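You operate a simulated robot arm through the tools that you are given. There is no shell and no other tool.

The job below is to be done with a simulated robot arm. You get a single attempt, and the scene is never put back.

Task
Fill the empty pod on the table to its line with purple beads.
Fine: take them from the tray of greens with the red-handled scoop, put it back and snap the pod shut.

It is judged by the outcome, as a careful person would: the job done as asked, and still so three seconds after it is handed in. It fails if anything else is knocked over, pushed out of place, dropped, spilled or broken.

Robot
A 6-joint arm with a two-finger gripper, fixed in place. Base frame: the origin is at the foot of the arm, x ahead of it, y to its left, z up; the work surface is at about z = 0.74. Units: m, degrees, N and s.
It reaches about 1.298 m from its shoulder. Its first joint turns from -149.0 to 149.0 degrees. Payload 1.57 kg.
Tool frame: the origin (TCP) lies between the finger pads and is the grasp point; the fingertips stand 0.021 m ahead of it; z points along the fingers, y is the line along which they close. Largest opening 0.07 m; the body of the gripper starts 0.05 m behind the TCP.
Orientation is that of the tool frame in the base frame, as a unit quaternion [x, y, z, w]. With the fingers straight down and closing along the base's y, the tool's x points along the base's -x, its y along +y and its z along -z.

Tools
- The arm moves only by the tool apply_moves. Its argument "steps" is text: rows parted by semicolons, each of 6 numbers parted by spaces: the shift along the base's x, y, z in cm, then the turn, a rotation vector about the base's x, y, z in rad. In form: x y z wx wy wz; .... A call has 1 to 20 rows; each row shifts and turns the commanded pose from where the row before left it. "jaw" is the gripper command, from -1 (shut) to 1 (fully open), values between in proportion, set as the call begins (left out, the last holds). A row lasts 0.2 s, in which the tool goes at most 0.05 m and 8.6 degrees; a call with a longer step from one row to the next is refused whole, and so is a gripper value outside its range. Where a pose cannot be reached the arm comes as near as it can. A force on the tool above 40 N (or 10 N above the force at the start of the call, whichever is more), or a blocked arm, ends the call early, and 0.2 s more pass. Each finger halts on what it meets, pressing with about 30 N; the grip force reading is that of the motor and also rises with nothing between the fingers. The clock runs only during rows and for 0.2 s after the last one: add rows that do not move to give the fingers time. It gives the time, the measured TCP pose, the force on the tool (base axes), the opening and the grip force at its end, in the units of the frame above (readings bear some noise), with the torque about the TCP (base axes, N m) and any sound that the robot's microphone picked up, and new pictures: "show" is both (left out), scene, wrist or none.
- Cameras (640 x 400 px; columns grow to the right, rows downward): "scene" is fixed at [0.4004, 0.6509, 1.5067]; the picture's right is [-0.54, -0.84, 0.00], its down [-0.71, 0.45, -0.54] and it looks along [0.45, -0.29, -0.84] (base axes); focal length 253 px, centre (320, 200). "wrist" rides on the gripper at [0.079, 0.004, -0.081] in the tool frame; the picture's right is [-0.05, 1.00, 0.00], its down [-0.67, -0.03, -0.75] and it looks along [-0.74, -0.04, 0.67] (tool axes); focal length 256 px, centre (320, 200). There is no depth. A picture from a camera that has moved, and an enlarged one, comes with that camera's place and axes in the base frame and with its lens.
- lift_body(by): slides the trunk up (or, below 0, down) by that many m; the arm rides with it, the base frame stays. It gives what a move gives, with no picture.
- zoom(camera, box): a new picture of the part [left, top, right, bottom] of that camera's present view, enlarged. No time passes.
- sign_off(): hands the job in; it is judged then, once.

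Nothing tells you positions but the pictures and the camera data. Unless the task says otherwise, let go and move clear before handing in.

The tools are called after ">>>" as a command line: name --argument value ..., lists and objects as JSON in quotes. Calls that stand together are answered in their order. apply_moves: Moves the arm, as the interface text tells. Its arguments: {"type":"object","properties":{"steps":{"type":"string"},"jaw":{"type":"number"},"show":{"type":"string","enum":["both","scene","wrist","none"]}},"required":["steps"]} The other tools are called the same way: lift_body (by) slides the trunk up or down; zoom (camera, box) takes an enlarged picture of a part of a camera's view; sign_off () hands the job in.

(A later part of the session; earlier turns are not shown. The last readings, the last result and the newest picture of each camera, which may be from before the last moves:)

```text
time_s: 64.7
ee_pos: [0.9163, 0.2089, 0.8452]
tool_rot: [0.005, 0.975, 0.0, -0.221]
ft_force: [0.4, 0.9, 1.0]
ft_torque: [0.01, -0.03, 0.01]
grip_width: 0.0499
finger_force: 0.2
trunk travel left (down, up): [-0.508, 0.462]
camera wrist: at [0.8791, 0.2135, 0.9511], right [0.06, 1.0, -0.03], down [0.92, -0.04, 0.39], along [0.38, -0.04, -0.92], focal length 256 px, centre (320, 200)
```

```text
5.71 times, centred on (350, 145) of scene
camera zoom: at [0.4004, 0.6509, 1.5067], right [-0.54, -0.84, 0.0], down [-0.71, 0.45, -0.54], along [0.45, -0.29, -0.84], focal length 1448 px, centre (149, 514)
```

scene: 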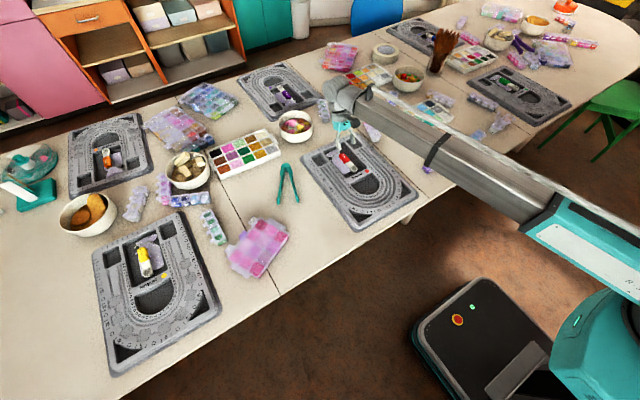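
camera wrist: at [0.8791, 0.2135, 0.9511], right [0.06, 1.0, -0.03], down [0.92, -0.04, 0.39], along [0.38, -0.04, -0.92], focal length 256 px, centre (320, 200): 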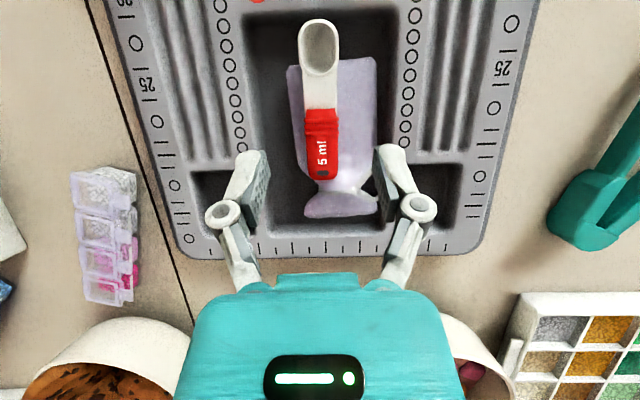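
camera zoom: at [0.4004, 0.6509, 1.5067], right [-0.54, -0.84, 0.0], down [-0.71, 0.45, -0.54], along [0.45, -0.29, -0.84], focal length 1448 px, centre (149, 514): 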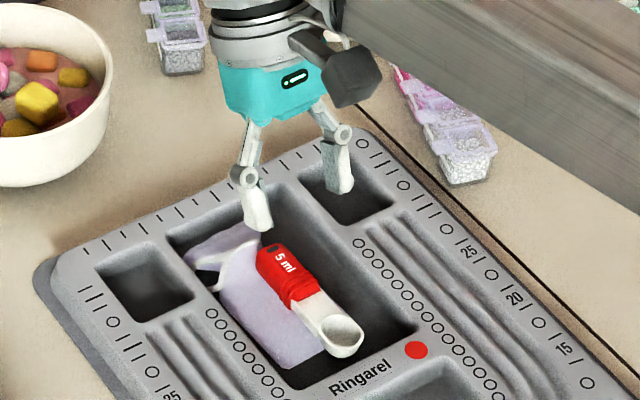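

The fingers straddle the handle centrally (handle y 0.209, x 0.889–0.937). I'll go down in two stages, watching for touch on the bag or board.

>>> lift_body --by -0.05

>>> lift_body --by -0.015

>>> apply_moves --steps "0 0 0 0 0 0" --show "wrist"

>>> zoom --camera "wrist" --box '[230, 30, 430, 230]'

>>> zoom --camera "scene" --box '[320, 130, 380, 180]'

```text
time_s: 65.6
ee_pos: [0.9161, 0.2094, 0.7948]
tool_rot: [0.005, 0.975, 0.0, -0.221]
ft_force: [-0.2, 0.2, 0.0]
ft_torque: [-0.04, -0.01, 0.01]
grip_width: 0.05
finger_force: 0.1
trunk travel left (down, up): [-0.458, 0.512]
```

```text
time_s: 66.3
ee_pos: [0.9156, 0.21, 0.7796]
tool_rot: [0.005, 0.975, 0.0, -0.221]
ft_force: [-0.3, 0.9, -0.1]
ft_torque: [0.01, -0.03, 0.02]
grip_width: 0.0499
finger_force: 0.1
trunk travel left (down, up): [-0.443, 0.527]
```

```text
time_s: 66.7
ee_pos: [0.9163, 0.2082, 0.7797]
tool_rot: [0.005, 0.975, 0.0, -0.22]
ft_force: [-0.1, 0.6, -0.3]
ft_torque: [-0.03, -0.02, 0.01]
grip_width: 0.0499
finger_force: 0.0
trunk travel left (down, up): [-0.443, 0.527]
camera wrist: at [0.8791, 0.2135, 0.8861], right [0.06, 1.0, -0.03], down [0.92, -0.04, 0.39], along [0.38, -0.04, -0.92], focal length 256 px, centre (320, 200)
```

wrist: 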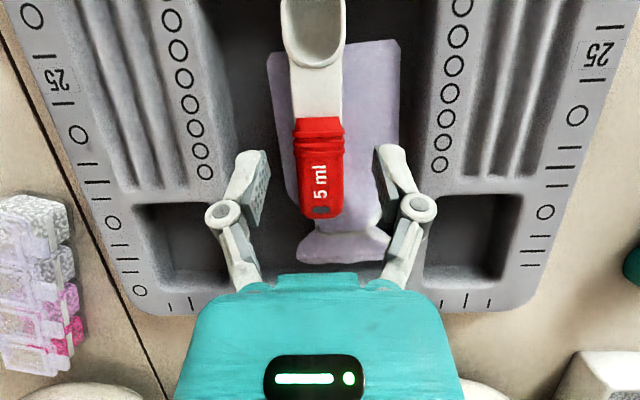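

```text
2.00 times, centred on (330, 130) of wrist
camera zoom: at [0.8791, 0.2135, 0.8861], right [0.06, 1.0, -0.03], down [0.92, -0.04, 0.39], along [0.38, -0.04, -0.92], focal length 512 px, centre (300, 340)
```

zoom: 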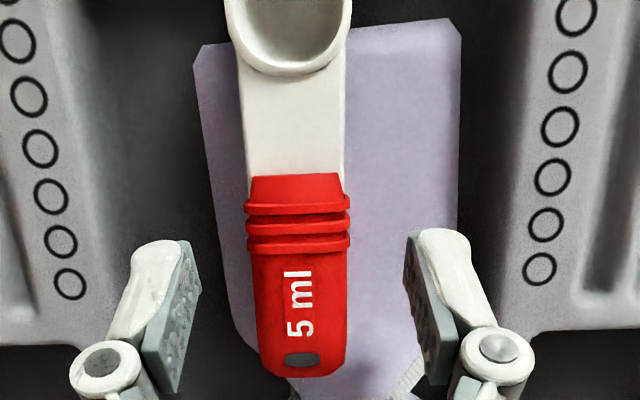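

```text
8.00 times, centred on (350, 155) of scene
camera zoom: at [0.4004, 0.6509, 1.5067], right [-0.54, -0.84, 0.0], down [-0.71, 0.45, -0.54], along [0.45, -0.29, -0.84], focal length 2027 px, centre (80, 560)
```

zoom: 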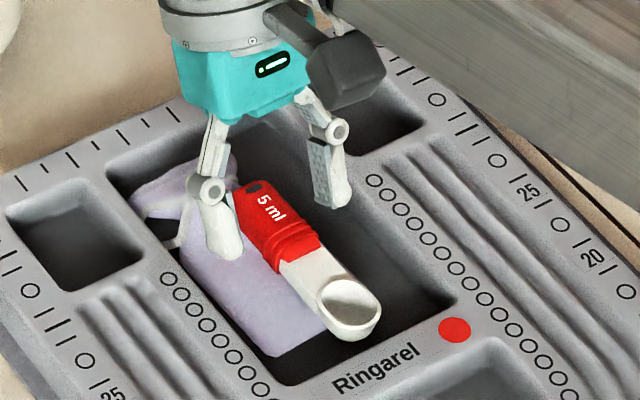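

The handle's top is at about z 0.767, so the fingertips overlap it only slightly. I'll go down about 8 mm more in small steps, watching the force.

>>> lift_body --by -0.005

>>> lift_body --by -0.003

>>> zoom --camera "scene" --box '[325, 135, 365, 168]'

```text
time_s: 67.2
ee_pos: [0.9161, 0.2092, 0.7756]
tool_rot: [0.005, 0.975, 0.0, -0.22]
ft_force: [0.3, -0.3, -0.3]
ft_torque: [-0.01, 0.03, 0.01]
grip_width: 0.05
finger_force: 0.2
trunk travel left (down, up): [-0.438, 0.532]
```

```text
time_s: 67.7
ee_pos: [0.916, 0.2096, 0.7716]
tool_rot: [0.005, 0.975, 0.0, -0.221]
ft_force: [-0.1, -0.1, 0.3]
ft_torque: [-0.01, 0.04, -0.05]
grip_width: 0.05
finger_force: 0.1
trunk travel left (down, up): [-0.435, 0.535]
```

```text
12.12 times, centred on (345, 152) of scene
camera zoom: at [0.4004, 0.6509, 1.5067], right [-0.54, -0.84, 0.0], down [-0.71, 0.45, -0.54], along [0.45, -0.29, -0.84], focal length 3071 px, centre (17, 788)
```

zoom: 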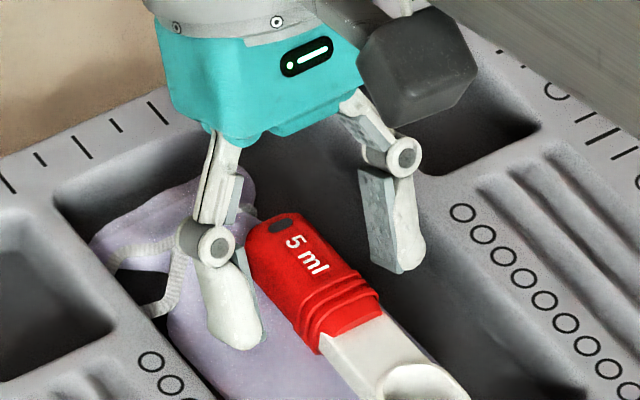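

No touch yet and the fingertips now reach well down the handle's sides. Closing the gripper on the handle.

>>> apply_moves --steps "0 0 0 0 0 0; 0 0 0 0 0 0; 0 0 0 0 0 0; 0 0 0 0 0 0; 0 0 0 0 0 0" --jaw -1 --show "wrist"

>>> zoom --camera "wrist" --box '[230, 30, 430, 230]'

>>> zoom --camera "scene" --box '[325, 135, 365, 168]'

```text
time_s: 68.9
ee_pos: [0.9167, 0.2093, 0.7719]
tool_rot: [0.006, 0.975, 0.001, -0.22]
ft_force: [0.0, 0.3, 1.4]
ft_torque: [0.0, 0.02, -0.02]
grip_width: 0.0208
finger_force: 29.9
trunk travel left (down, up): [-0.435, 0.535]
camera wrist: at [0.879, 0.2134, 0.8783], right [0.06, 1.0, -0.03], down [0.92, -0.04, 0.39], along [0.38, -0.04, -0.92], focal length 256 px, centre (320, 200)
```

wrist: 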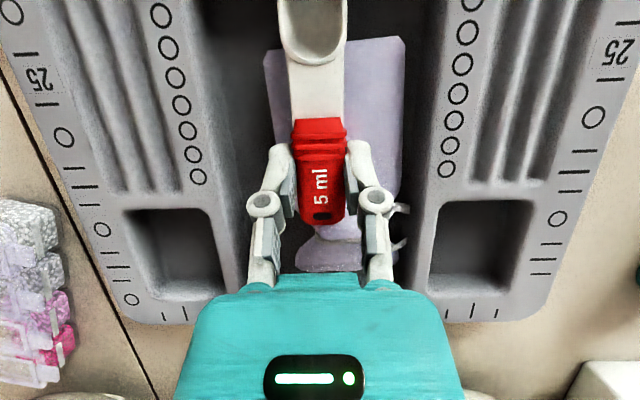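

```text
2.00 times, centred on (330, 130) of wrist
camera zoom: at [0.879, 0.2134, 0.8783], right [0.06, 1.0, -0.03], down [0.92, -0.04, 0.39], along [0.38, -0.04, -0.92], focal length 512 px, centre (300, 340)
```

zoom: 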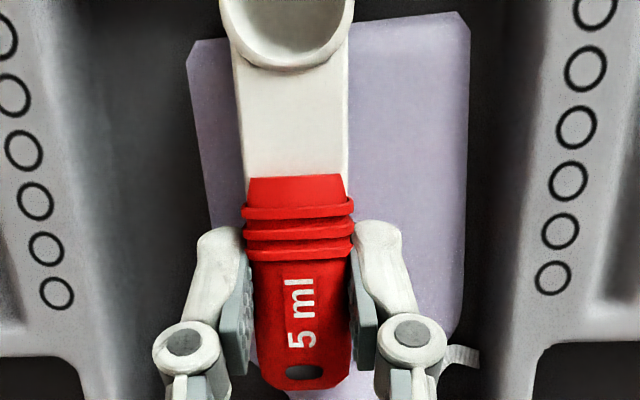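

```text
12.12 times, centred on (345, 152) of scene
camera zoom: at [0.4004, 0.6509, 1.5067], right [-0.54, -0.84, 0.0], down [-0.71, 0.45, -0.54], along [0.45, -0.29, -0.84], focal length 3071 px, centre (17, 788)
```

zoom: 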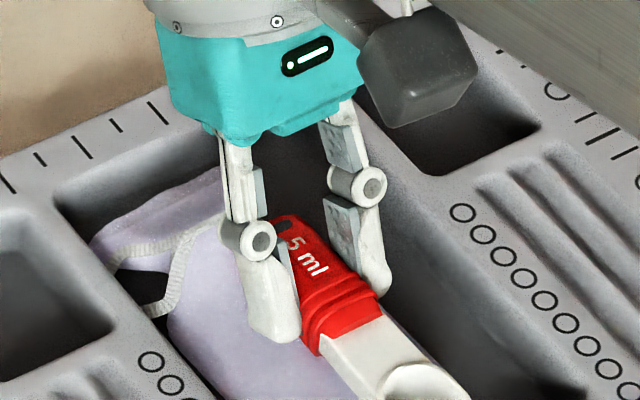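

Firm grip on the red handle (20.8 mm, 30 N). This pose (0.917, 0.209, 0.772) is where it must go back. I'll lift 4 cm and check that only the scoop rises.

>>> lift_body --by 0.04

>>> apply_moves --steps "0 0 0 0 0 0" --show "both"

>>> zoom --camera "scene" --box '[320, 125, 380, 175]'

```text
time_s: 69.8
ee_pos: [0.9167, 0.2092, 0.8122]
tool_rot: [0.005, 0.975, 0.0, -0.221]
ft_force: [0.5, 0.8, -0.3]
ft_torque: [0.04, -0.01, -0.01]
grip_width: 0.0205
finger_force: 29.4
trunk travel left (down, up): [-0.475, 0.495]
```

```text
time_s: 70.2
ee_pos: [0.9159, 0.21, 0.8117]
tool_rot: [0.005, 0.975, 0.0, -0.221]
ft_force: [-0.4, 0.6, -0.4]
ft_torque: [0.0, 0.0, -0.03]
grip_width: 0.0207
finger_force: 30.4
trunk travel left (down, up): [-0.475, 0.495]
camera wrist: at [0.8791, 0.2135, 0.9181], right [0.06, 1.0, -0.03], down [0.92, -0.04, 0.39], along [0.38, -0.05, -0.92], focal length 256 px, centre (320, 200)
```

scene: 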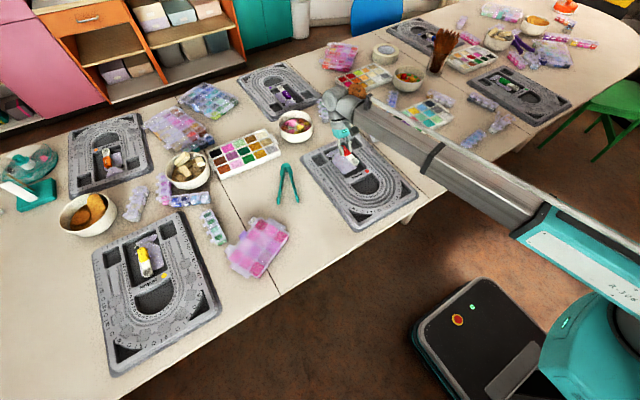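
wrist: 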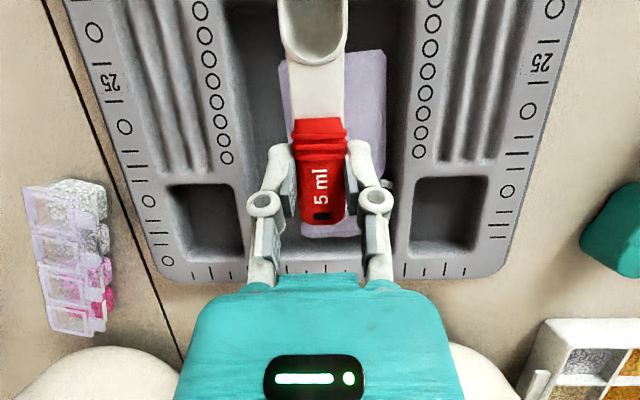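

```text
8.00 times, centred on (350, 150) of scene
camera zoom: at [0.4004, 0.6509, 1.5067], right [-0.54, -0.84, 0.0], down [-0.71, 0.45, -0.54], along [0.45, -0.29, -0.84], focal length 2027 px, centre (80, 600)
```

zoom: 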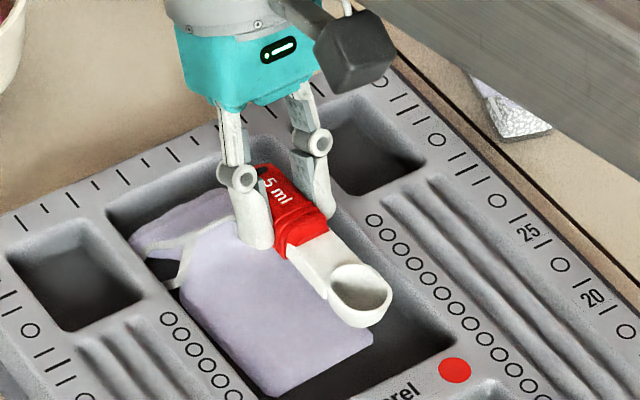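

Only the scoop came up; the bag stayed. I'll raise it further and carry it level over to the purple cell (about 0.932, -0.119) for a close look at the beads.

>>> lift_body --by 0.1

>>> apply_moves --steps "1 -4 0 0 0 0; 1 -4 0 0 0 0; 1 -4 0 0 0 0; 1 -4 0 0 0 0; 1 -4 0 0 0 0; 1 -4 0 0 0 0; 1 -4 0 0 0 0; 1 -4 0 0 0 0; 0 -1 0 0 0 0; 0 0 0 0 0 0" --show "both"

>>> zoom --camera "wrist" --box '[200, 0, 440, 180]'

>>> zoom --camera "scene" --box '[370, 60, 470, 150]'

```text
time_s: 71.5
ee_pos: [0.9153, 0.2087, 0.9117]
tool_rot: [0.005, 0.975, 0.0, -0.221]
ft_force: [1.4, 0.4, -0.5]
ft_torque: [0.01, 0.02, 0.02]
grip_width: 0.0207
finger_force: 30.6
trunk travel left (down, up): [-0.575, 0.395]
```

```text
time_s: 73.7
ee_pos: [0.9973, -0.1218, 0.9115]
tool_rot: [0.005, 0.976, -0.001, -0.22]
ft_force: [-0.1, -0.4, 0.1]
ft_torque: [0.01, -0.05, -0.02]
grip_width: 0.0207
finger_force: 30.1
trunk travel left (down, up): [-0.575, 0.395]
camera wrist: at [0.9585, -0.1167, 1.0177], right [0.06, 1.0, -0.03], down [0.92, -0.04, 0.39], along [0.39, -0.05, -0.92], focal length 256 px, centre (320, 200)
```

scene: 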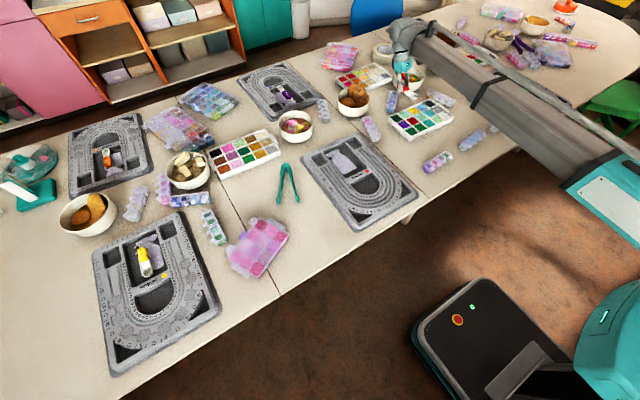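
wrist: 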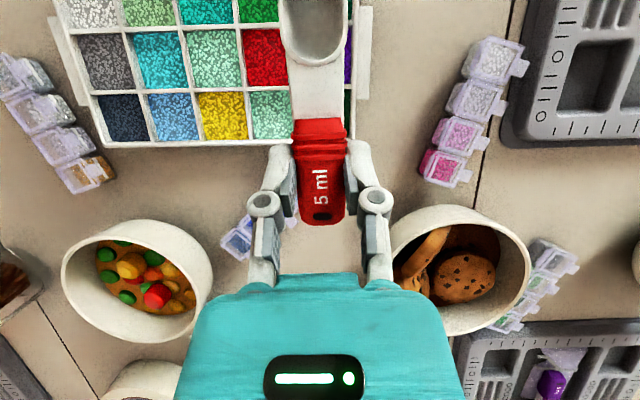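

```text
2.22 times, centred on (320, 90) of wrist
camera zoom: at [0.9585, -0.1167, 1.0177], right [0.06, 1.0, -0.03], down [0.92, -0.04, 0.39], along [0.39, -0.05, -0.92], focal length 569 px, centre (320, 444)
```

zoom: 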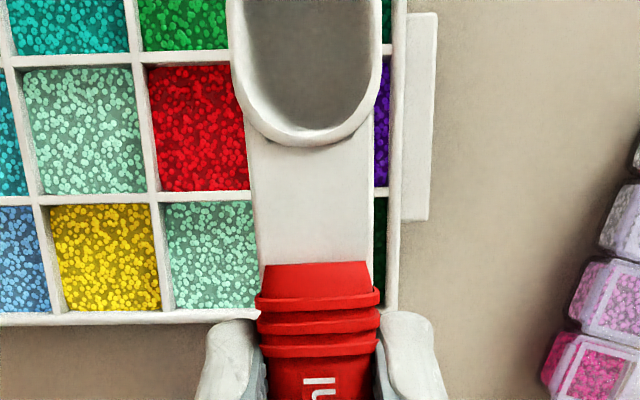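

```text
4.44 times, centred on (420, 105) of scene
camera zoom: at [0.4004, 0.6509, 1.5067], right [-0.54, -0.84, 0.0], down [-0.71, 0.45, -0.54], along [0.45, -0.29, -0.84], focal length 1126 px, centre (-124, 622)
```

zoom: 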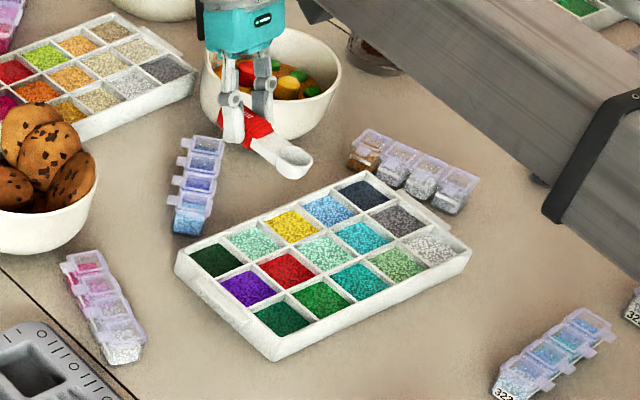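

The scoop hides the purple cell, whose inside I place at x 0.909–0.953, y -0.141 to -0.097. I'll tip the scoop 55° nose-down here, still well above, with the tip aimed into the far half of that cell, and check.

>>> apply_moves --steps "-0.43 0.03 -0.96 0 -0.137 0; -0.43 0.03 -0.62 0 -0.137 0; -0.43 0.03 -0.27 0 -0.137 0; -0.43 0.03 0.09 0 -0.137 0; -0.43 0 0.45 0 -0.137 0; -0.43 0 0.8 0 -0.137 0; -0.43 0 1.13 0 -0.137 0; 0 0 0 0 0 0" --show "both"

>>> zoom --camera "wrist" --box '[200, 0, 440, 180]'

>>> zoom --camera "scene" --box '[370, 60, 450, 140]'

```text
time_s: 75.5
ee_pos: [0.9665, -0.1203, 0.9183]
tool_rot: [0.005, 0.967, 0.002, 0.256]
ft_force: [-0.3, -0.8, 0.0]
ft_torque: [-0.03, 0.01, 0.0]
grip_width: 0.0205
finger_force: 29.8
trunk travel left (down, up): [-0.575, 0.395]
camera wrist: at [0.8568, -0.1151, 0.9484], right [0.05, 1.0, 0.03], down [0.21, -0.04, 0.98], along [0.98, -0.04, -0.21], focal length 256 px, centre (320, 200)
```

scene: 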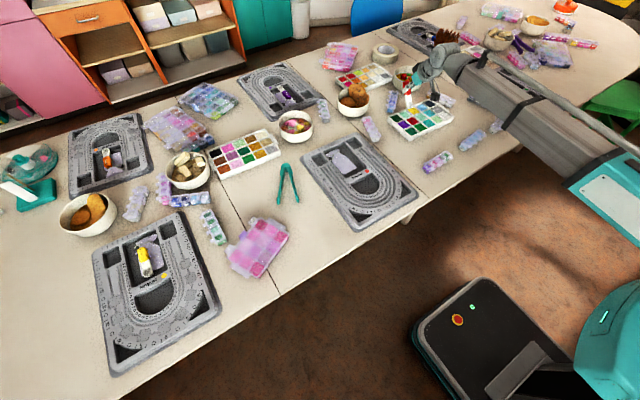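
wrist: 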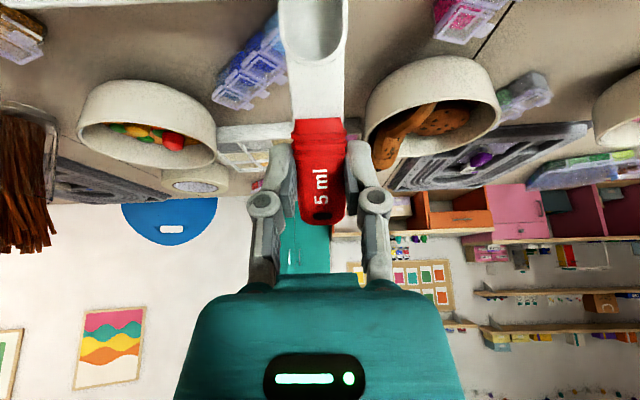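

```text
2.22 times, centred on (320, 90) of wrist
camera zoom: at [0.8568, -0.1151, 0.9484], right [0.05, 1.0, 0.03], down [0.21, -0.04, 0.98], along [0.98, -0.04, -0.21], focal length 569 px, centre (320, 444)
```

zoom: 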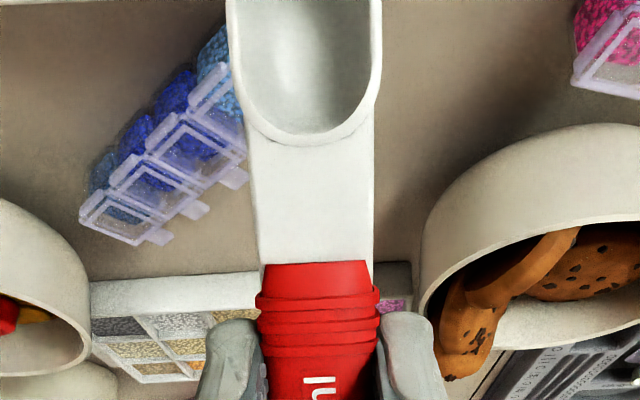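

```text
5.00 times, centred on (410, 100) of scene
camera zoom: at [0.4004, 0.6509, 1.5067], right [-0.54, -0.84, 0.0], down [-0.71, 0.45, -0.54], along [0.45, -0.29, -0.84], focal length 1267 px, centre (-130, 700)
```

zoom: 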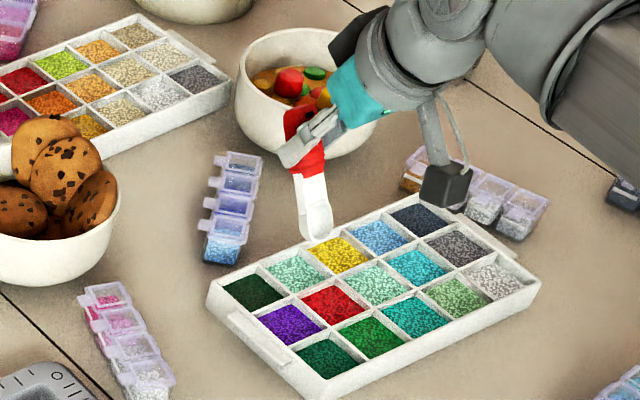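

The tip seems aimed into the purple cell from the wrist side; I'll cross-check with a tighter scene enlargement before lowering.

>>> zoom --camera "scene" --box '[395, 80, 431, 125]'

>>> zoom --camera "wrist" --box '[240, 0, 400, 120]'

```text
8.89 times, centred on (413, 102) of scene
camera zoom: at [0.4004, 0.6509, 1.5067], right [-0.54, -0.84, 0.0], down [-0.71, 0.45, -0.54], along [0.45, -0.29, -0.84], focal length 2252 px, centre (-507, 1067)
```

zoom: 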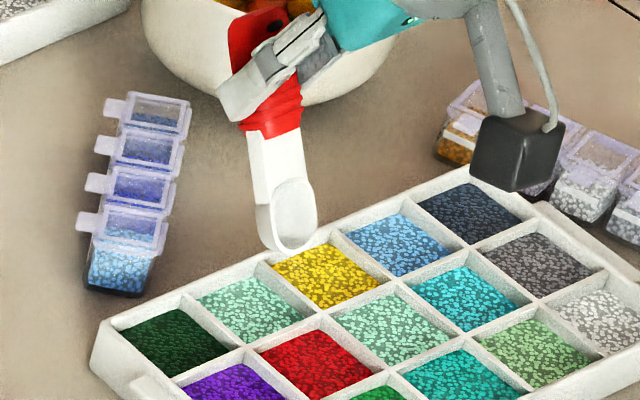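

```text
3.33 times, centred on (320, 60) of wrist
camera zoom: at [0.8568, -0.1151, 0.9484], right [0.05, 1.0, 0.03], down [0.21, -0.04, 0.98], along [0.98, -0.04, -0.21], focal length 853 px, centre (320, 667)
```

zoom: 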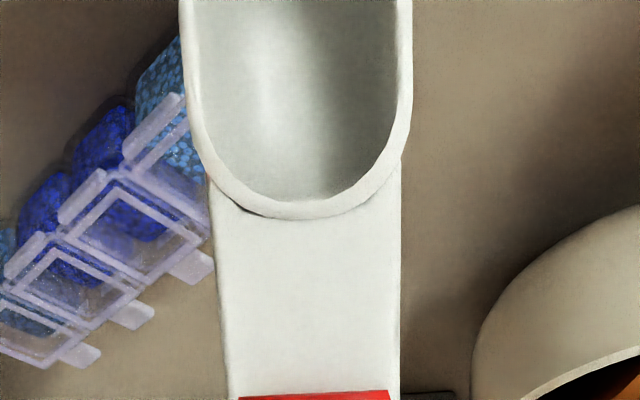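

The two views agree within a few millimetres that the tip is over the purple cell. I'll shift 2 mm right and lower until the tip is just above the beads, then look.

>>> apply_moves --steps "0 -0.2 0 0 0 0" --show "none"

>>> lift_body --by -0.08

>>> zoom --camera "scene" --box '[380, 90, 430, 140]'

>>> zoom --camera "wrist" --box '[240, 0, 400, 120]'

```text
time_s: 75.9
ee_pos: [0.967, -0.1222, 0.9184]
tool_rot: [0.004, 0.967, 0.002, 0.255]
ft_force: [0.4, -0.1, -0.5]
ft_torque: [0.0, -0.01, -0.01]
grip_width: 0.0205
finger_force: 30.0
trunk travel left (down, up): [-0.575, 0.395]
```

```text
time_s: 77.1
ee_pos: [0.9665, -0.1228, 0.8376]
tool_rot: [0.004, 0.967, 0.002, 0.254]
ft_force: [-0.1, -0.4, -0.9]
ft_torque: [-0.01, -0.01, 0.01]
grip_width: 0.0208
finger_force: 29.8
trunk travel left (down, up): [-0.495, 0.475]
```

```text
8.00 times, centred on (405, 115) of scene
camera zoom: at [0.4004, 0.6509, 1.5067], right [-0.54, -0.84, 0.0], down [-0.71, 0.45, -0.54], along [0.45, -0.29, -0.84], focal length 2027 px, centre (-360, 880)
```

zoom: 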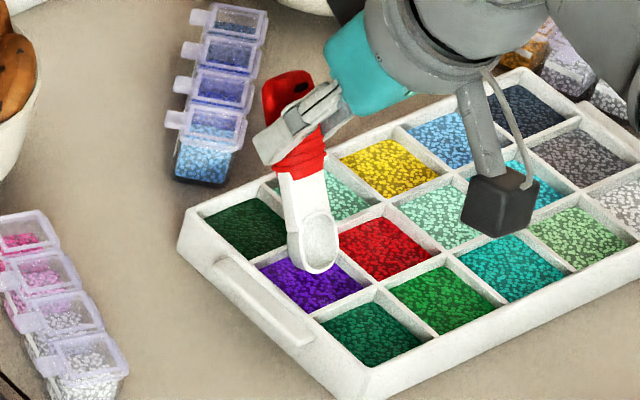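

```text
3.33 times, centred on (320, 60) of wrist
camera zoom: at [0.8568, -0.1173, 0.8684], right [0.05, 1.0, 0.03], down [0.21, -0.04, 0.98], along [0.98, -0.04, -0.22], focal length 853 px, centre (320, 667)
```

zoom: 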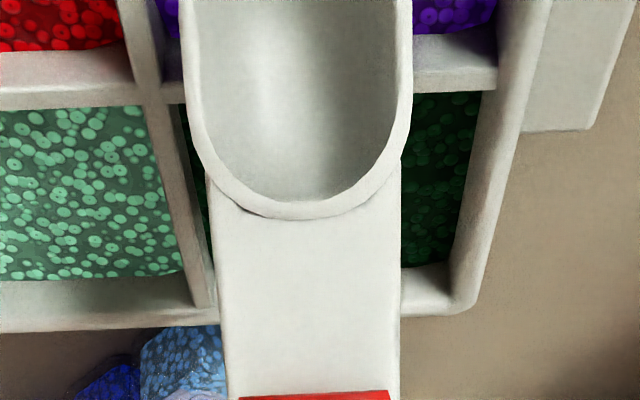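

The tip is right over the purple cell; the bead surface is about z 0.759, a few mm below the rim. I'll centre it 3 mm, lower the tip into the beads, then sweep toward the robot while levelling the bowl.

>>> apply_moves --steps "0 0.3 0 0 0 0; 0 0 0 0 0 0" --show "none"

>>> lift_body --by -0.015

>>> apply_moves --steps "0.38 0 -0.756 0 -0.0 0; 0 0 0 0 0 0" --show "wrist"

>>> zoom --camera "scene" --box '[385, 100, 425, 135]'

>>> zoom --camera "wrist" --box '[240, 0, 400, 120]'

```text
time_s: 77.7
ee_pos: [0.9664, -0.1177, 0.8372]
tool_rot: [0.004, 0.967, 0.002, 0.253]
ft_force: [0.0, 0.4, -0.2]
ft_torque: [0.01, 0.02, 0.0]
grip_width: 0.0211
finger_force: 29.9
trunk travel left (down, up): [-0.495, 0.475]
```

```text
time_s: 78.3
ee_pos: [0.9645, -0.1197, 0.8234]
tool_rot: [0.004, 0.967, 0.002, 0.254]
ft_force: [-4.2, 0.4, 3.9]
ft_torque: [0.02, 0.3, -0.06]
grip_width: 0.0208
finger_force: 30.2
trunk travel left (down, up): [-0.48, 0.49]
```

```text
time_s: 78.9
ee_pos: [0.9694, -0.1178, 0.823]
tool_rot: [0.004, 0.967, 0.002, 0.254]
ft_force: [-6.0, -0.8, 5.9]
ft_torque: [-0.02, 0.41, -0.08]
grip_width: 0.0205
finger_force: 30.3
out of reach, approached as far as the arm can: row 1
trunk travel left (down, up): [-0.48, 0.49]
camera wrist: at [0.8596, -0.1144, 0.8542], right [0.05, 1.0, 0.03], down [0.21, -0.04, 0.98], along [0.98, -0.05, -0.22], focal length 256 px, centre (320, 200)
```

wrist: 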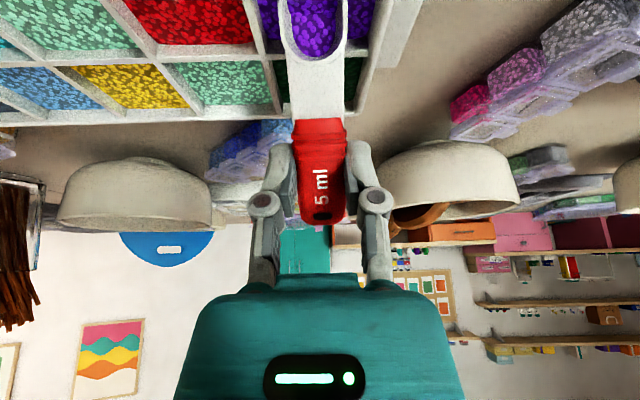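

```text
11.43 times, centred on (405, 118) of scene
camera zoom: at [0.4004, 0.6509, 1.5067], right [-0.54, -0.84, 0.0], down [-0.71, 0.45, -0.54], along [0.45, -0.29, -0.84], focal length 2896 px, centre (-651, 1143)
```

zoom: 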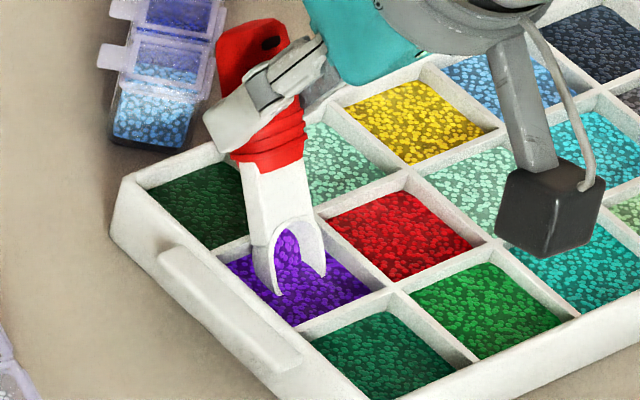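

```text
3.33 times, centred on (320, 60) of wrist
camera zoom: at [0.8596, -0.1144, 0.8542], right [0.05, 1.0, 0.03], down [0.21, -0.04, 0.98], along [0.98, -0.05, -0.22], focal length 853 px, centre (320, 667)
```

zoom: 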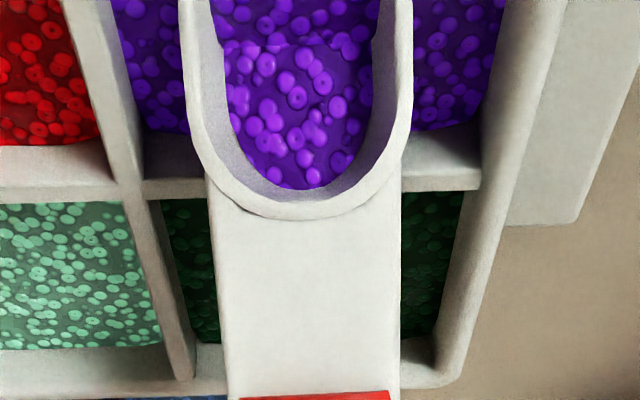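

The bowl is already in purple beads but its back is pressing the cell's far divider (6 N). I'll ease 5 mm toward the robot, then sweep and level the bowl up to 25°.

>>> apply_moves --steps "-0.55 0 0 0 0 0; 0.33 0 -0.756 0 -0.0 0; 0 0 0 0 0 0" --show "none"

```text
time_s: 79.7
ee_pos: [0.9679, -0.1194, 0.8227]
tool_rot: [0.004, 0.967, 0.002, 0.254]
ft_force: [0.5, -0.7, 0.0]
ft_torque: [0.0, 0.01, -0.02]
grip_width: 0.0204
finger_force: 30.5
out of reach, approached as far as the arm can: row 2
trunk travel left (down, up): [-0.48, 0.49]
```

Free of the divider now (force back to zero). Sweeping and levelling the bowl through the beads, pausing at 25° nose-down.

>>> apply_moves --steps "0.18 0 -0.756 0 0.0873 0; 0.3 0 -0.623 0 0.0873 0; 0.19 0 -0.487 0 0.0873 0; 0.17 0 -0.348 0 0.0873 0; 0.21 0 -0.202 0 0.0873 0; 0.27 0 -0.059 0 0.0873 0; 0 0 0 0 0 0" --show "wrist"

>>> zoom --camera "scene" --box '[385, 100, 425, 135]'

>>> zoom --camera "wrist" --box '[240, 0, 400, 120]'

```text
time_s: 81.3
ee_pos: [0.9808, -0.1196, 0.7976]
tool_rot: [0.005, 1.0, 0.001, -0.006]
ft_force: [1.6, -0.4, -0.9]
ft_torque: [0.05, -0.06, 0.01]
grip_width: 0.0206
finger_force: 30.6
trunk travel left (down, up): [-0.48, 0.49]
camera wrist: at [0.9019, -0.1144, 0.8795], right [0.06, 1.0, 0.0], down [0.67, -0.04, 0.74], along [0.74, -0.05, -0.68], focal length 256 px, centre (320, 200)
```

wrist: 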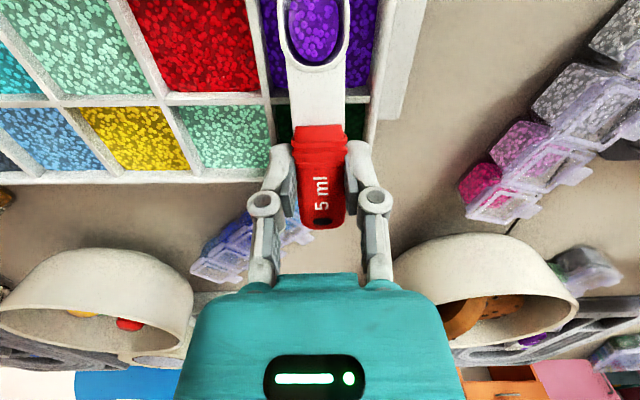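

```text
11.43 times, centred on (405, 118) of scene
camera zoom: at [0.4004, 0.6509, 1.5067], right [-0.54, -0.84, 0.0], down [-0.71, 0.45, -0.54], along [0.45, -0.29, -0.84], focal length 2896 px, centre (-651, 1143)
```

zoom: 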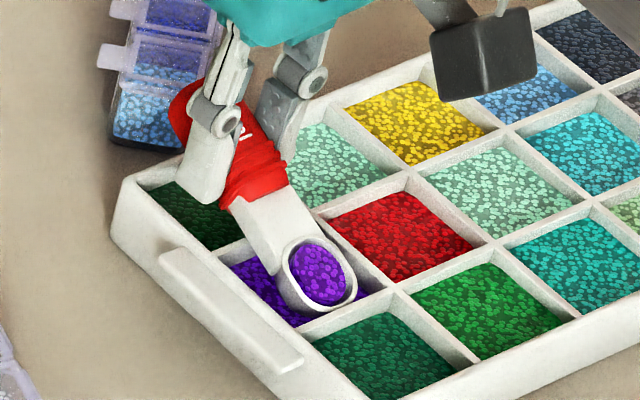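

```text
3.33 times, centred on (320, 60) of wrist
camera zoom: at [0.9019, -0.1144, 0.8795], right [0.06, 1.0, 0.0], down [0.67, -0.04, 0.74], along [0.74, -0.05, -0.68], focal length 853 px, centre (320, 667)
```

zoom: 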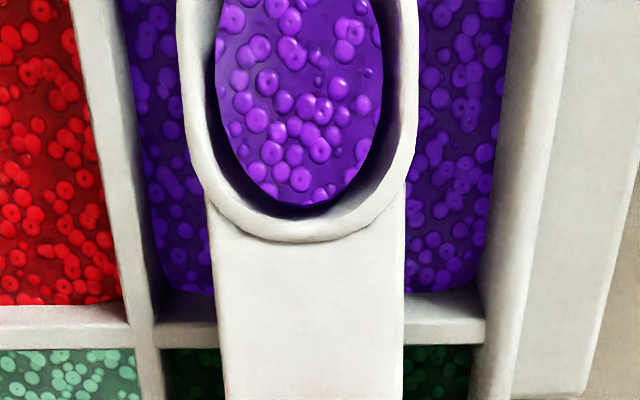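

The bowl is full of purple beads. I'll finish levelling it while it swings up out of the cell.

>>> apply_moves --steps "0.35 0 0.088 0 0.0873 0; 0.3 0 0.231 0 0.0873 0; 0.21 0 0.376 0 0.0873 0; 0.14 0 0.514 0 0.0873 0; 0.08 0 0.651 0 0.085 0; 0 0 0 0 0 0" --show "wrist"

>>> zoom --camera "scene" --box '[385, 95, 425, 130]'

>>> zoom --camera "wrist" --box '[240, 0, 400, 120]'

```text
time_s: 82.7
ee_pos: [0.991, -0.1197, 0.8169]
tool_rot: [0.005, 0.975, 0.0, -0.22]
ft_force: [-0.5, 0.0, 0.4]
ft_torque: [0.01, -0.02, -0.02]
grip_width: 0.0206
finger_force: 30.1
trunk travel left (down, up): [-0.48, 0.49]
camera wrist: at [0.9543, -0.1145, 0.9228], right [0.06, 1.0, -0.03], down [0.92, -0.04, 0.39], along [0.39, -0.05, -0.92], focal length 256 px, centre (320, 200)
```

wrist: 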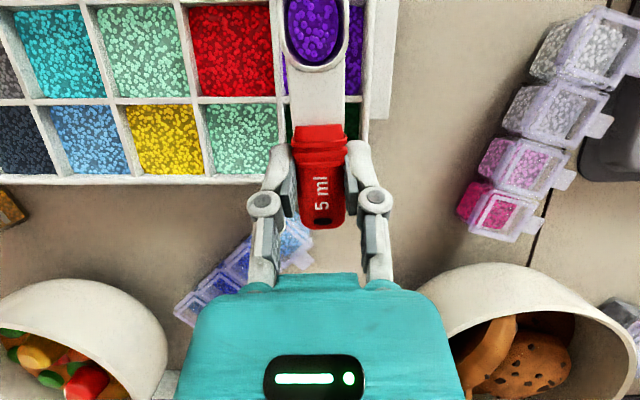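

```text
11.43 times, centred on (405, 112) of scene
camera zoom: at [0.4004, 0.6509, 1.5067], right [-0.54, -0.84, 0.0], down [-0.71, 0.45, -0.54], along [0.45, -0.29, -0.84], focal length 2896 px, centre (-651, 1200)
```

zoom: 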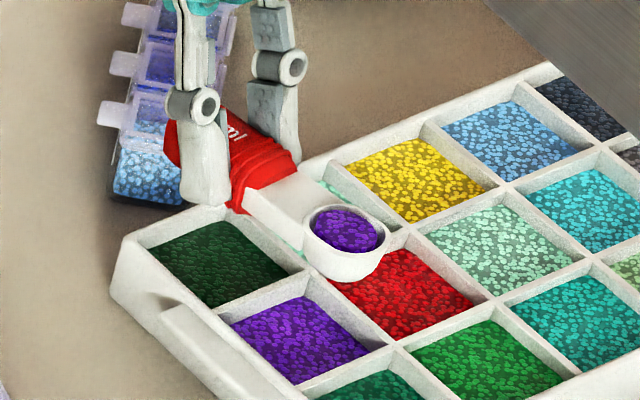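

```text
3.33 times, centred on (320, 60) of wrist
camera zoom: at [0.9543, -0.1145, 0.9228], right [0.06, 1.0, -0.03], down [0.92, -0.04, 0.39], along [0.39, -0.05, -0.92], focal length 853 px, centre (320, 667)
```

zoom: 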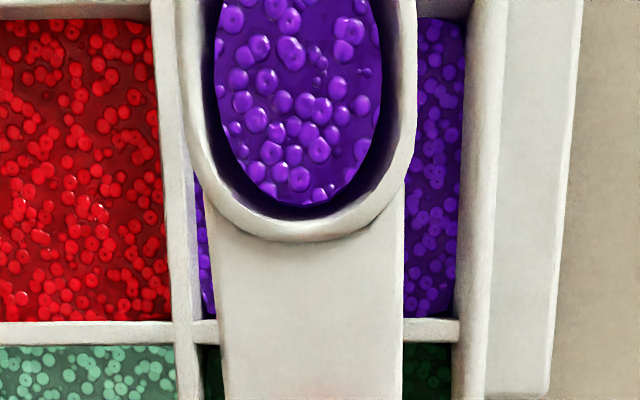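

A level scoop of purple beads with nothing spilled. I'll raise it and carry it toward the pod, turning so the tip points along the strip (toward +y), moving gently.

>>> lift_body --by 0.11

>>> apply_moves --steps "-1.5 -2 0 0 0 -0.1; -1.5 -2 0 0 0 -0.1; -1.5 -2 0 0 0 -0.1; -1.5 -2 0 0 0 -0.1; -1.5 -2 0 0 0 -0.1; -1.5 -2 0 0 0 -0.1; -1.5 -2 0 0 0 -0.1; -1.5 -2 0 0 0 -0.1; -1.5 -2 0 0 0 -0.1; -1.5 -2 0 0 0 -0.1; -1.5 -2 0 0 0 -0.1; -1.5 -2 0 0 0 -0.1; -1.5 -2 0 0 0 -0.1; -1.5 -2 0 0 0 -0.1; -1.5 -2 0 0 0 -0.087; -1.5 -2.5 0 0 0 0; -1.5 -2.5 0 0 0 0; -1 -2.5 0 0 0 0; 0 0 0 0 0 0" --show "both"

>>> zoom --camera "wrist" --box '[240, 0, 400, 120]'

```text
time_s: 84.1
ee_pos: [0.9914, -0.12, 0.9261]
tool_rot: [0.006, 0.976, 0.001, -0.22]
ft_force: [-0.7, -0.5, 0.0]
ft_torque: [0.02, -0.02, -0.03]
grip_width: 0.0204
finger_force: 29.9
trunk travel left (down, up): [-0.59, 0.38]
```

```text
time_s: 88.1
ee_pos: [0.7266, -0.4934, 0.9261]
tool_rot: [0.664, 0.715, 0.149, -0.161]
ft_force: [1.0, -0.4, -1.1]
ft_torque: [0.01, 0.01, 0.02]
grip_width: 0.0204
finger_force: 29.6
trunk travel left (down, up): [-0.59, 0.38]
camera wrist: at [0.7275, -0.4574, 1.0327], right [1.0, 0.03, -0.02], down [0.03, -0.92, 0.39], along [-0.01, -0.39, -0.92], focal length 256 px, centre (320, 200)
```

scene: 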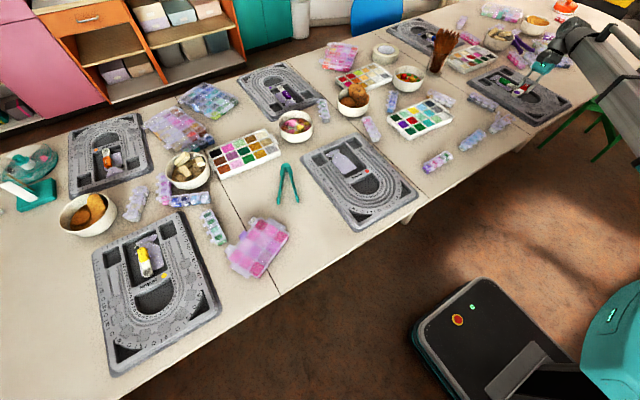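
wrist: 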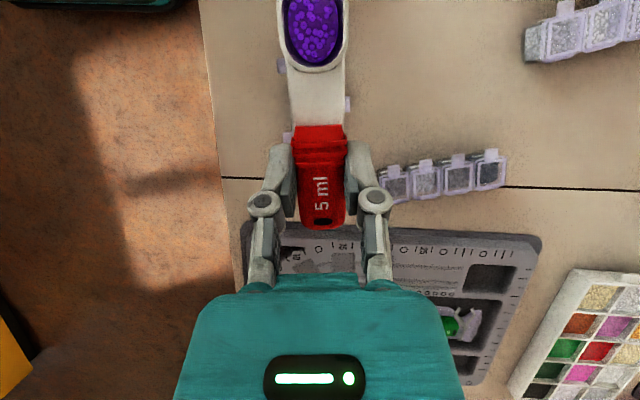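

```text
3.33 times, centred on (320, 60) of wrist
camera zoom: at [0.7275, -0.4574, 1.0327], right [1.0, 0.03, -0.02], down [0.03, -0.92, 0.39], along [-0.01, -0.39, -0.92], focal length 853 px, centre (320, 667)
```

zoom: 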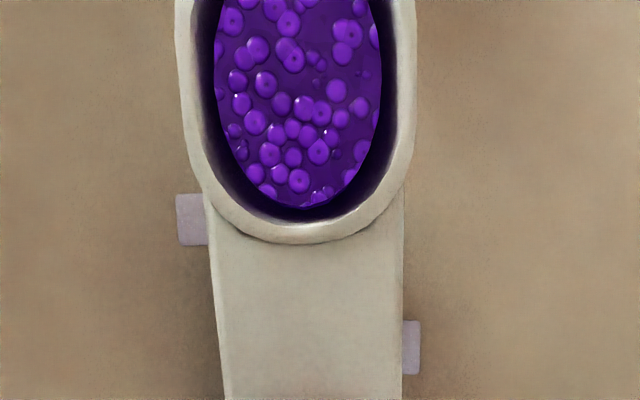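

The scoop is level and still full. From the neighbouring tabs I place the open pod's centre at about (0.7085, -0.4675). I'll bring the tip over it, then lower to about 6 cm above the rim and check both views.

>>> apply_moves --steps "-0.4 -1.8 0 0 0 0; -0.4 -1.8 0 0 0 0; -0.43 -1.74 0 0 0 0; 0 0 0 0 0 0" --show "none"

>>> lift_body --by -0.07

>>> apply_moves --steps "0 0 0 0 0 0" --show "both"

>>> zoom --camera "wrist" --box '[220, 0, 420, 150]'

>>> zoom --camera "scene" --box '[484, 90, 544, 140]'

```text
time_s: 89.1
ee_pos: [0.7132, -0.5471, 0.9258]
tool_rot: [0.664, 0.715, 0.147, -0.161]
ft_force: [-0.1, -0.5, -0.5]
ft_torque: [0.02, 0.01, 0.01]
grip_width: 0.0206
finger_force: 29.9
trunk travel left (down, up): [-0.59, 0.38]
```

```text
time_s: 90.2
ee_pos: [0.7153, -0.5476, 0.8564]
tool_rot: [0.664, 0.715, 0.148, -0.161]
ft_force: [-0.4, -0.2, -1.2]
ft_torque: [-0.01, 0.02, 0.0]
grip_width: 0.0206
finger_force: 30.6
trunk travel left (down, up): [-0.52, 0.45]
```

```text
time_s: 90.6
ee_pos: [0.7147, -0.5482, 0.8562]
tool_rot: [0.664, 0.715, 0.148, -0.161]
ft_force: [-1.1, -0.2, 0.8]
ft_torque: [0.02, -0.03, -0.02]
grip_width: 0.0205
finger_force: 29.7
trunk travel left (down, up): [-0.52, 0.45]
camera wrist: at [0.7155, -0.5108, 0.9628], right [1.0, 0.03, -0.03], down [0.03, -0.92, 0.39], along [-0.01, -0.39, -0.92], focal length 256 px, centre (320, 200)
```

scene: 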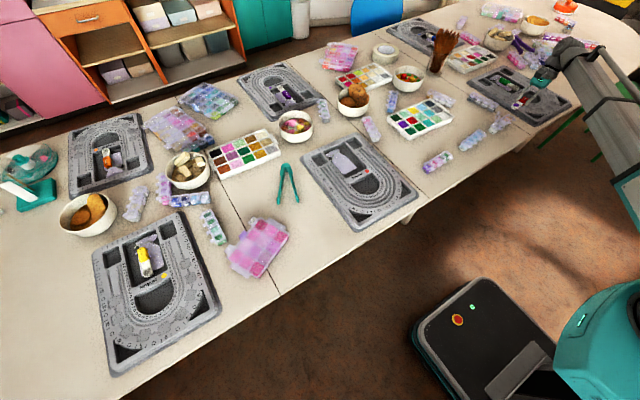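
wrist: 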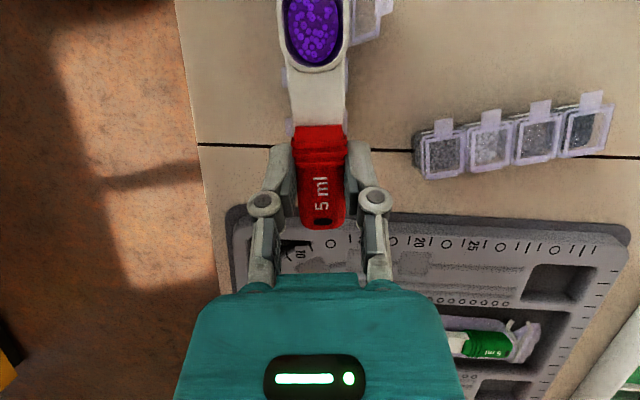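

```text
2.67 times, centred on (320, 75) of wrist
camera zoom: at [0.7155, -0.5108, 0.9628], right [1.0, 0.03, -0.03], down [0.03, -0.92, 0.39], along [-0.01, -0.39, -0.92], focal length 683 px, centre (320, 533)
```

zoom: 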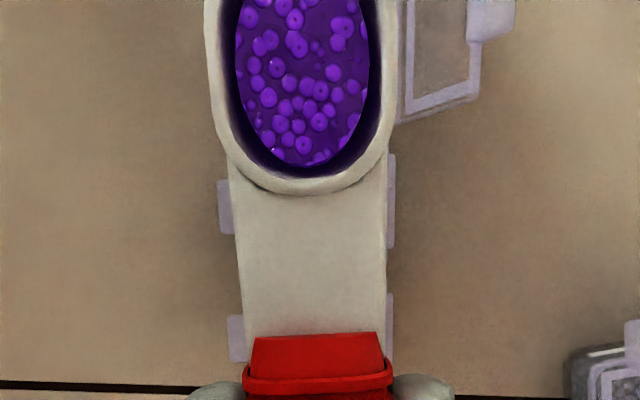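

```text
8.00 times, centred on (514, 115) of scene
camera zoom: at [0.4004, 0.6509, 1.5067], right [-0.54, -0.84, 0.0], down [-0.71, 0.45, -0.54], along [0.45, -0.29, -0.84], focal length 2027 px, centre (-1232, 880)
```

zoom: 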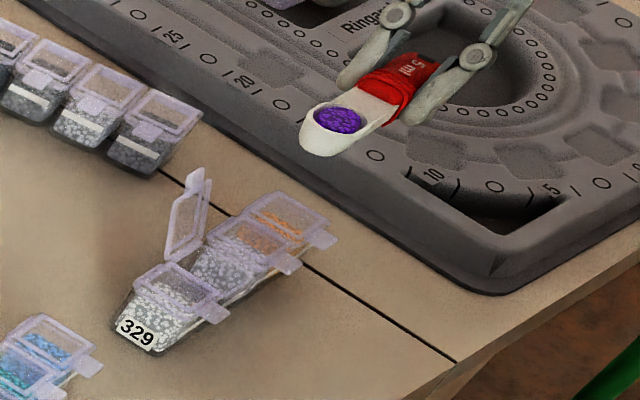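

The tip is over the open pod in both views. I'll tip the scoop nose-down 20° while holding the tip in place, then lower a little and look before any beads can fall.

>>> apply_moves --steps "-0.006 0.08 -0.651 -0.087 -0.0065 0; -0.01 0.14 -0.514 -0.087 -0.0065 0; -0.016 0.21 -0.376 -0.087 -0.0065 0; -0.019 0.26 -0.231 -0.087 -0.0065 0; 0 0 0 0 0 0" --show "none"

>>> lift_body --by -0.012

>>> apply_moves --steps "0 0 0 0 0 0" --show "wrist"

>>> zoom --camera "wrist" --box '[220, 0, 420, 150]'

>>> zoom --camera "scene" --box '[484, 95, 534, 135]'

```text
time_s: 91.8
ee_pos: [0.713, -0.5402, 0.8387]
tool_rot: [0.68, 0.732, 0.031, -0.034]
ft_force: [0.5, -0.3, -0.5]
ft_torque: [0.0, 0.0, 0.01]
grip_width: 0.0206
finger_force: 29.9
trunk travel left (down, up): [-0.52, 0.45]
```

```text
time_s: 92.4
ee_pos: [0.7132, -0.5415, 0.8275]
tool_rot: [0.679, 0.732, 0.031, -0.035]
ft_force: [-0.8, -0.7, -0.3]
ft_torque: [0.01, -0.01, -0.02]
grip_width: 0.0203
finger_force: 29.8
trunk travel left (down, up): [-0.508, 0.462]
```

```text
time_s: 92.8
ee_pos: [0.7132, -0.5402, 0.8272]
tool_rot: [0.68, 0.732, 0.031, -0.034]
ft_force: [0.3, -0.2, -0.4]
ft_torque: [-0.01, 0.04, -0.01]
grip_width: 0.0204
finger_force: 30.1
trunk travel left (down, up): [-0.508, 0.462]
camera wrist: at [0.7122, -0.4696, 0.9146], right [1.0, 0.02, -0.01], down [0.02, -0.73, 0.68], along [0.01, -0.68, -0.73], focal length 256 px, centre (320, 200)
```

wrist: 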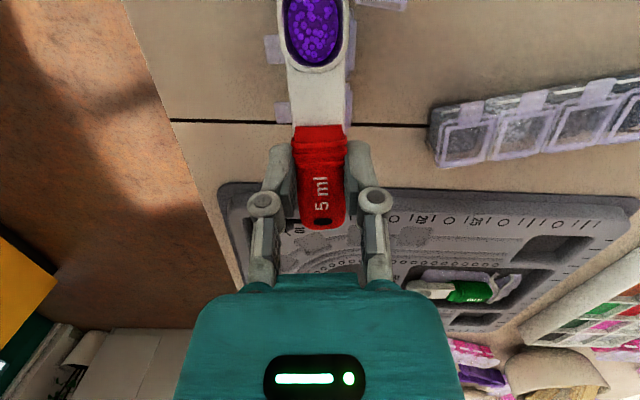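

```text
2.67 times, centred on (320, 75) of wrist
camera zoom: at [0.7122, -0.4696, 0.9146], right [1.0, 0.02, -0.01], down [0.02, -0.73, 0.68], along [0.01, -0.68, -0.73], focal length 683 px, centre (320, 533)
```

zoom: 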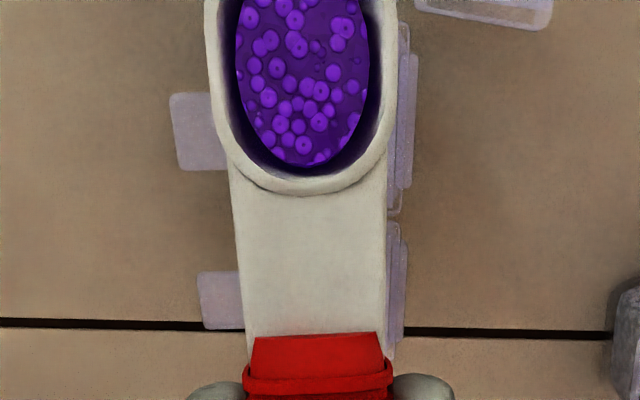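

```text
10.00 times, centred on (509, 115) of scene
camera zoom: at [0.4004, 0.6509, 1.5067], right [-0.54, -0.84, 0.0], down [-0.71, 0.45, -0.54], along [0.45, -0.29, -0.84], focal length 2534 px, centre (-1570, 1050)
```

zoom: 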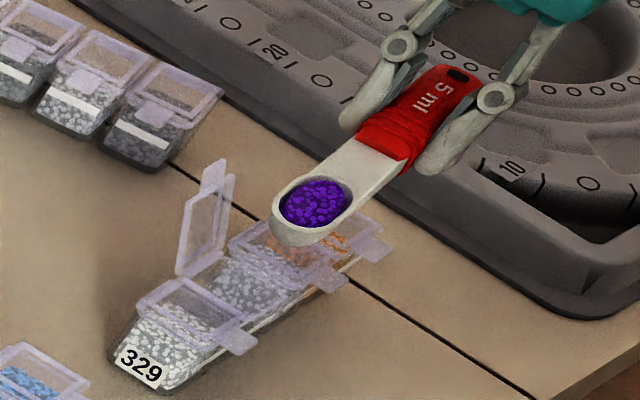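

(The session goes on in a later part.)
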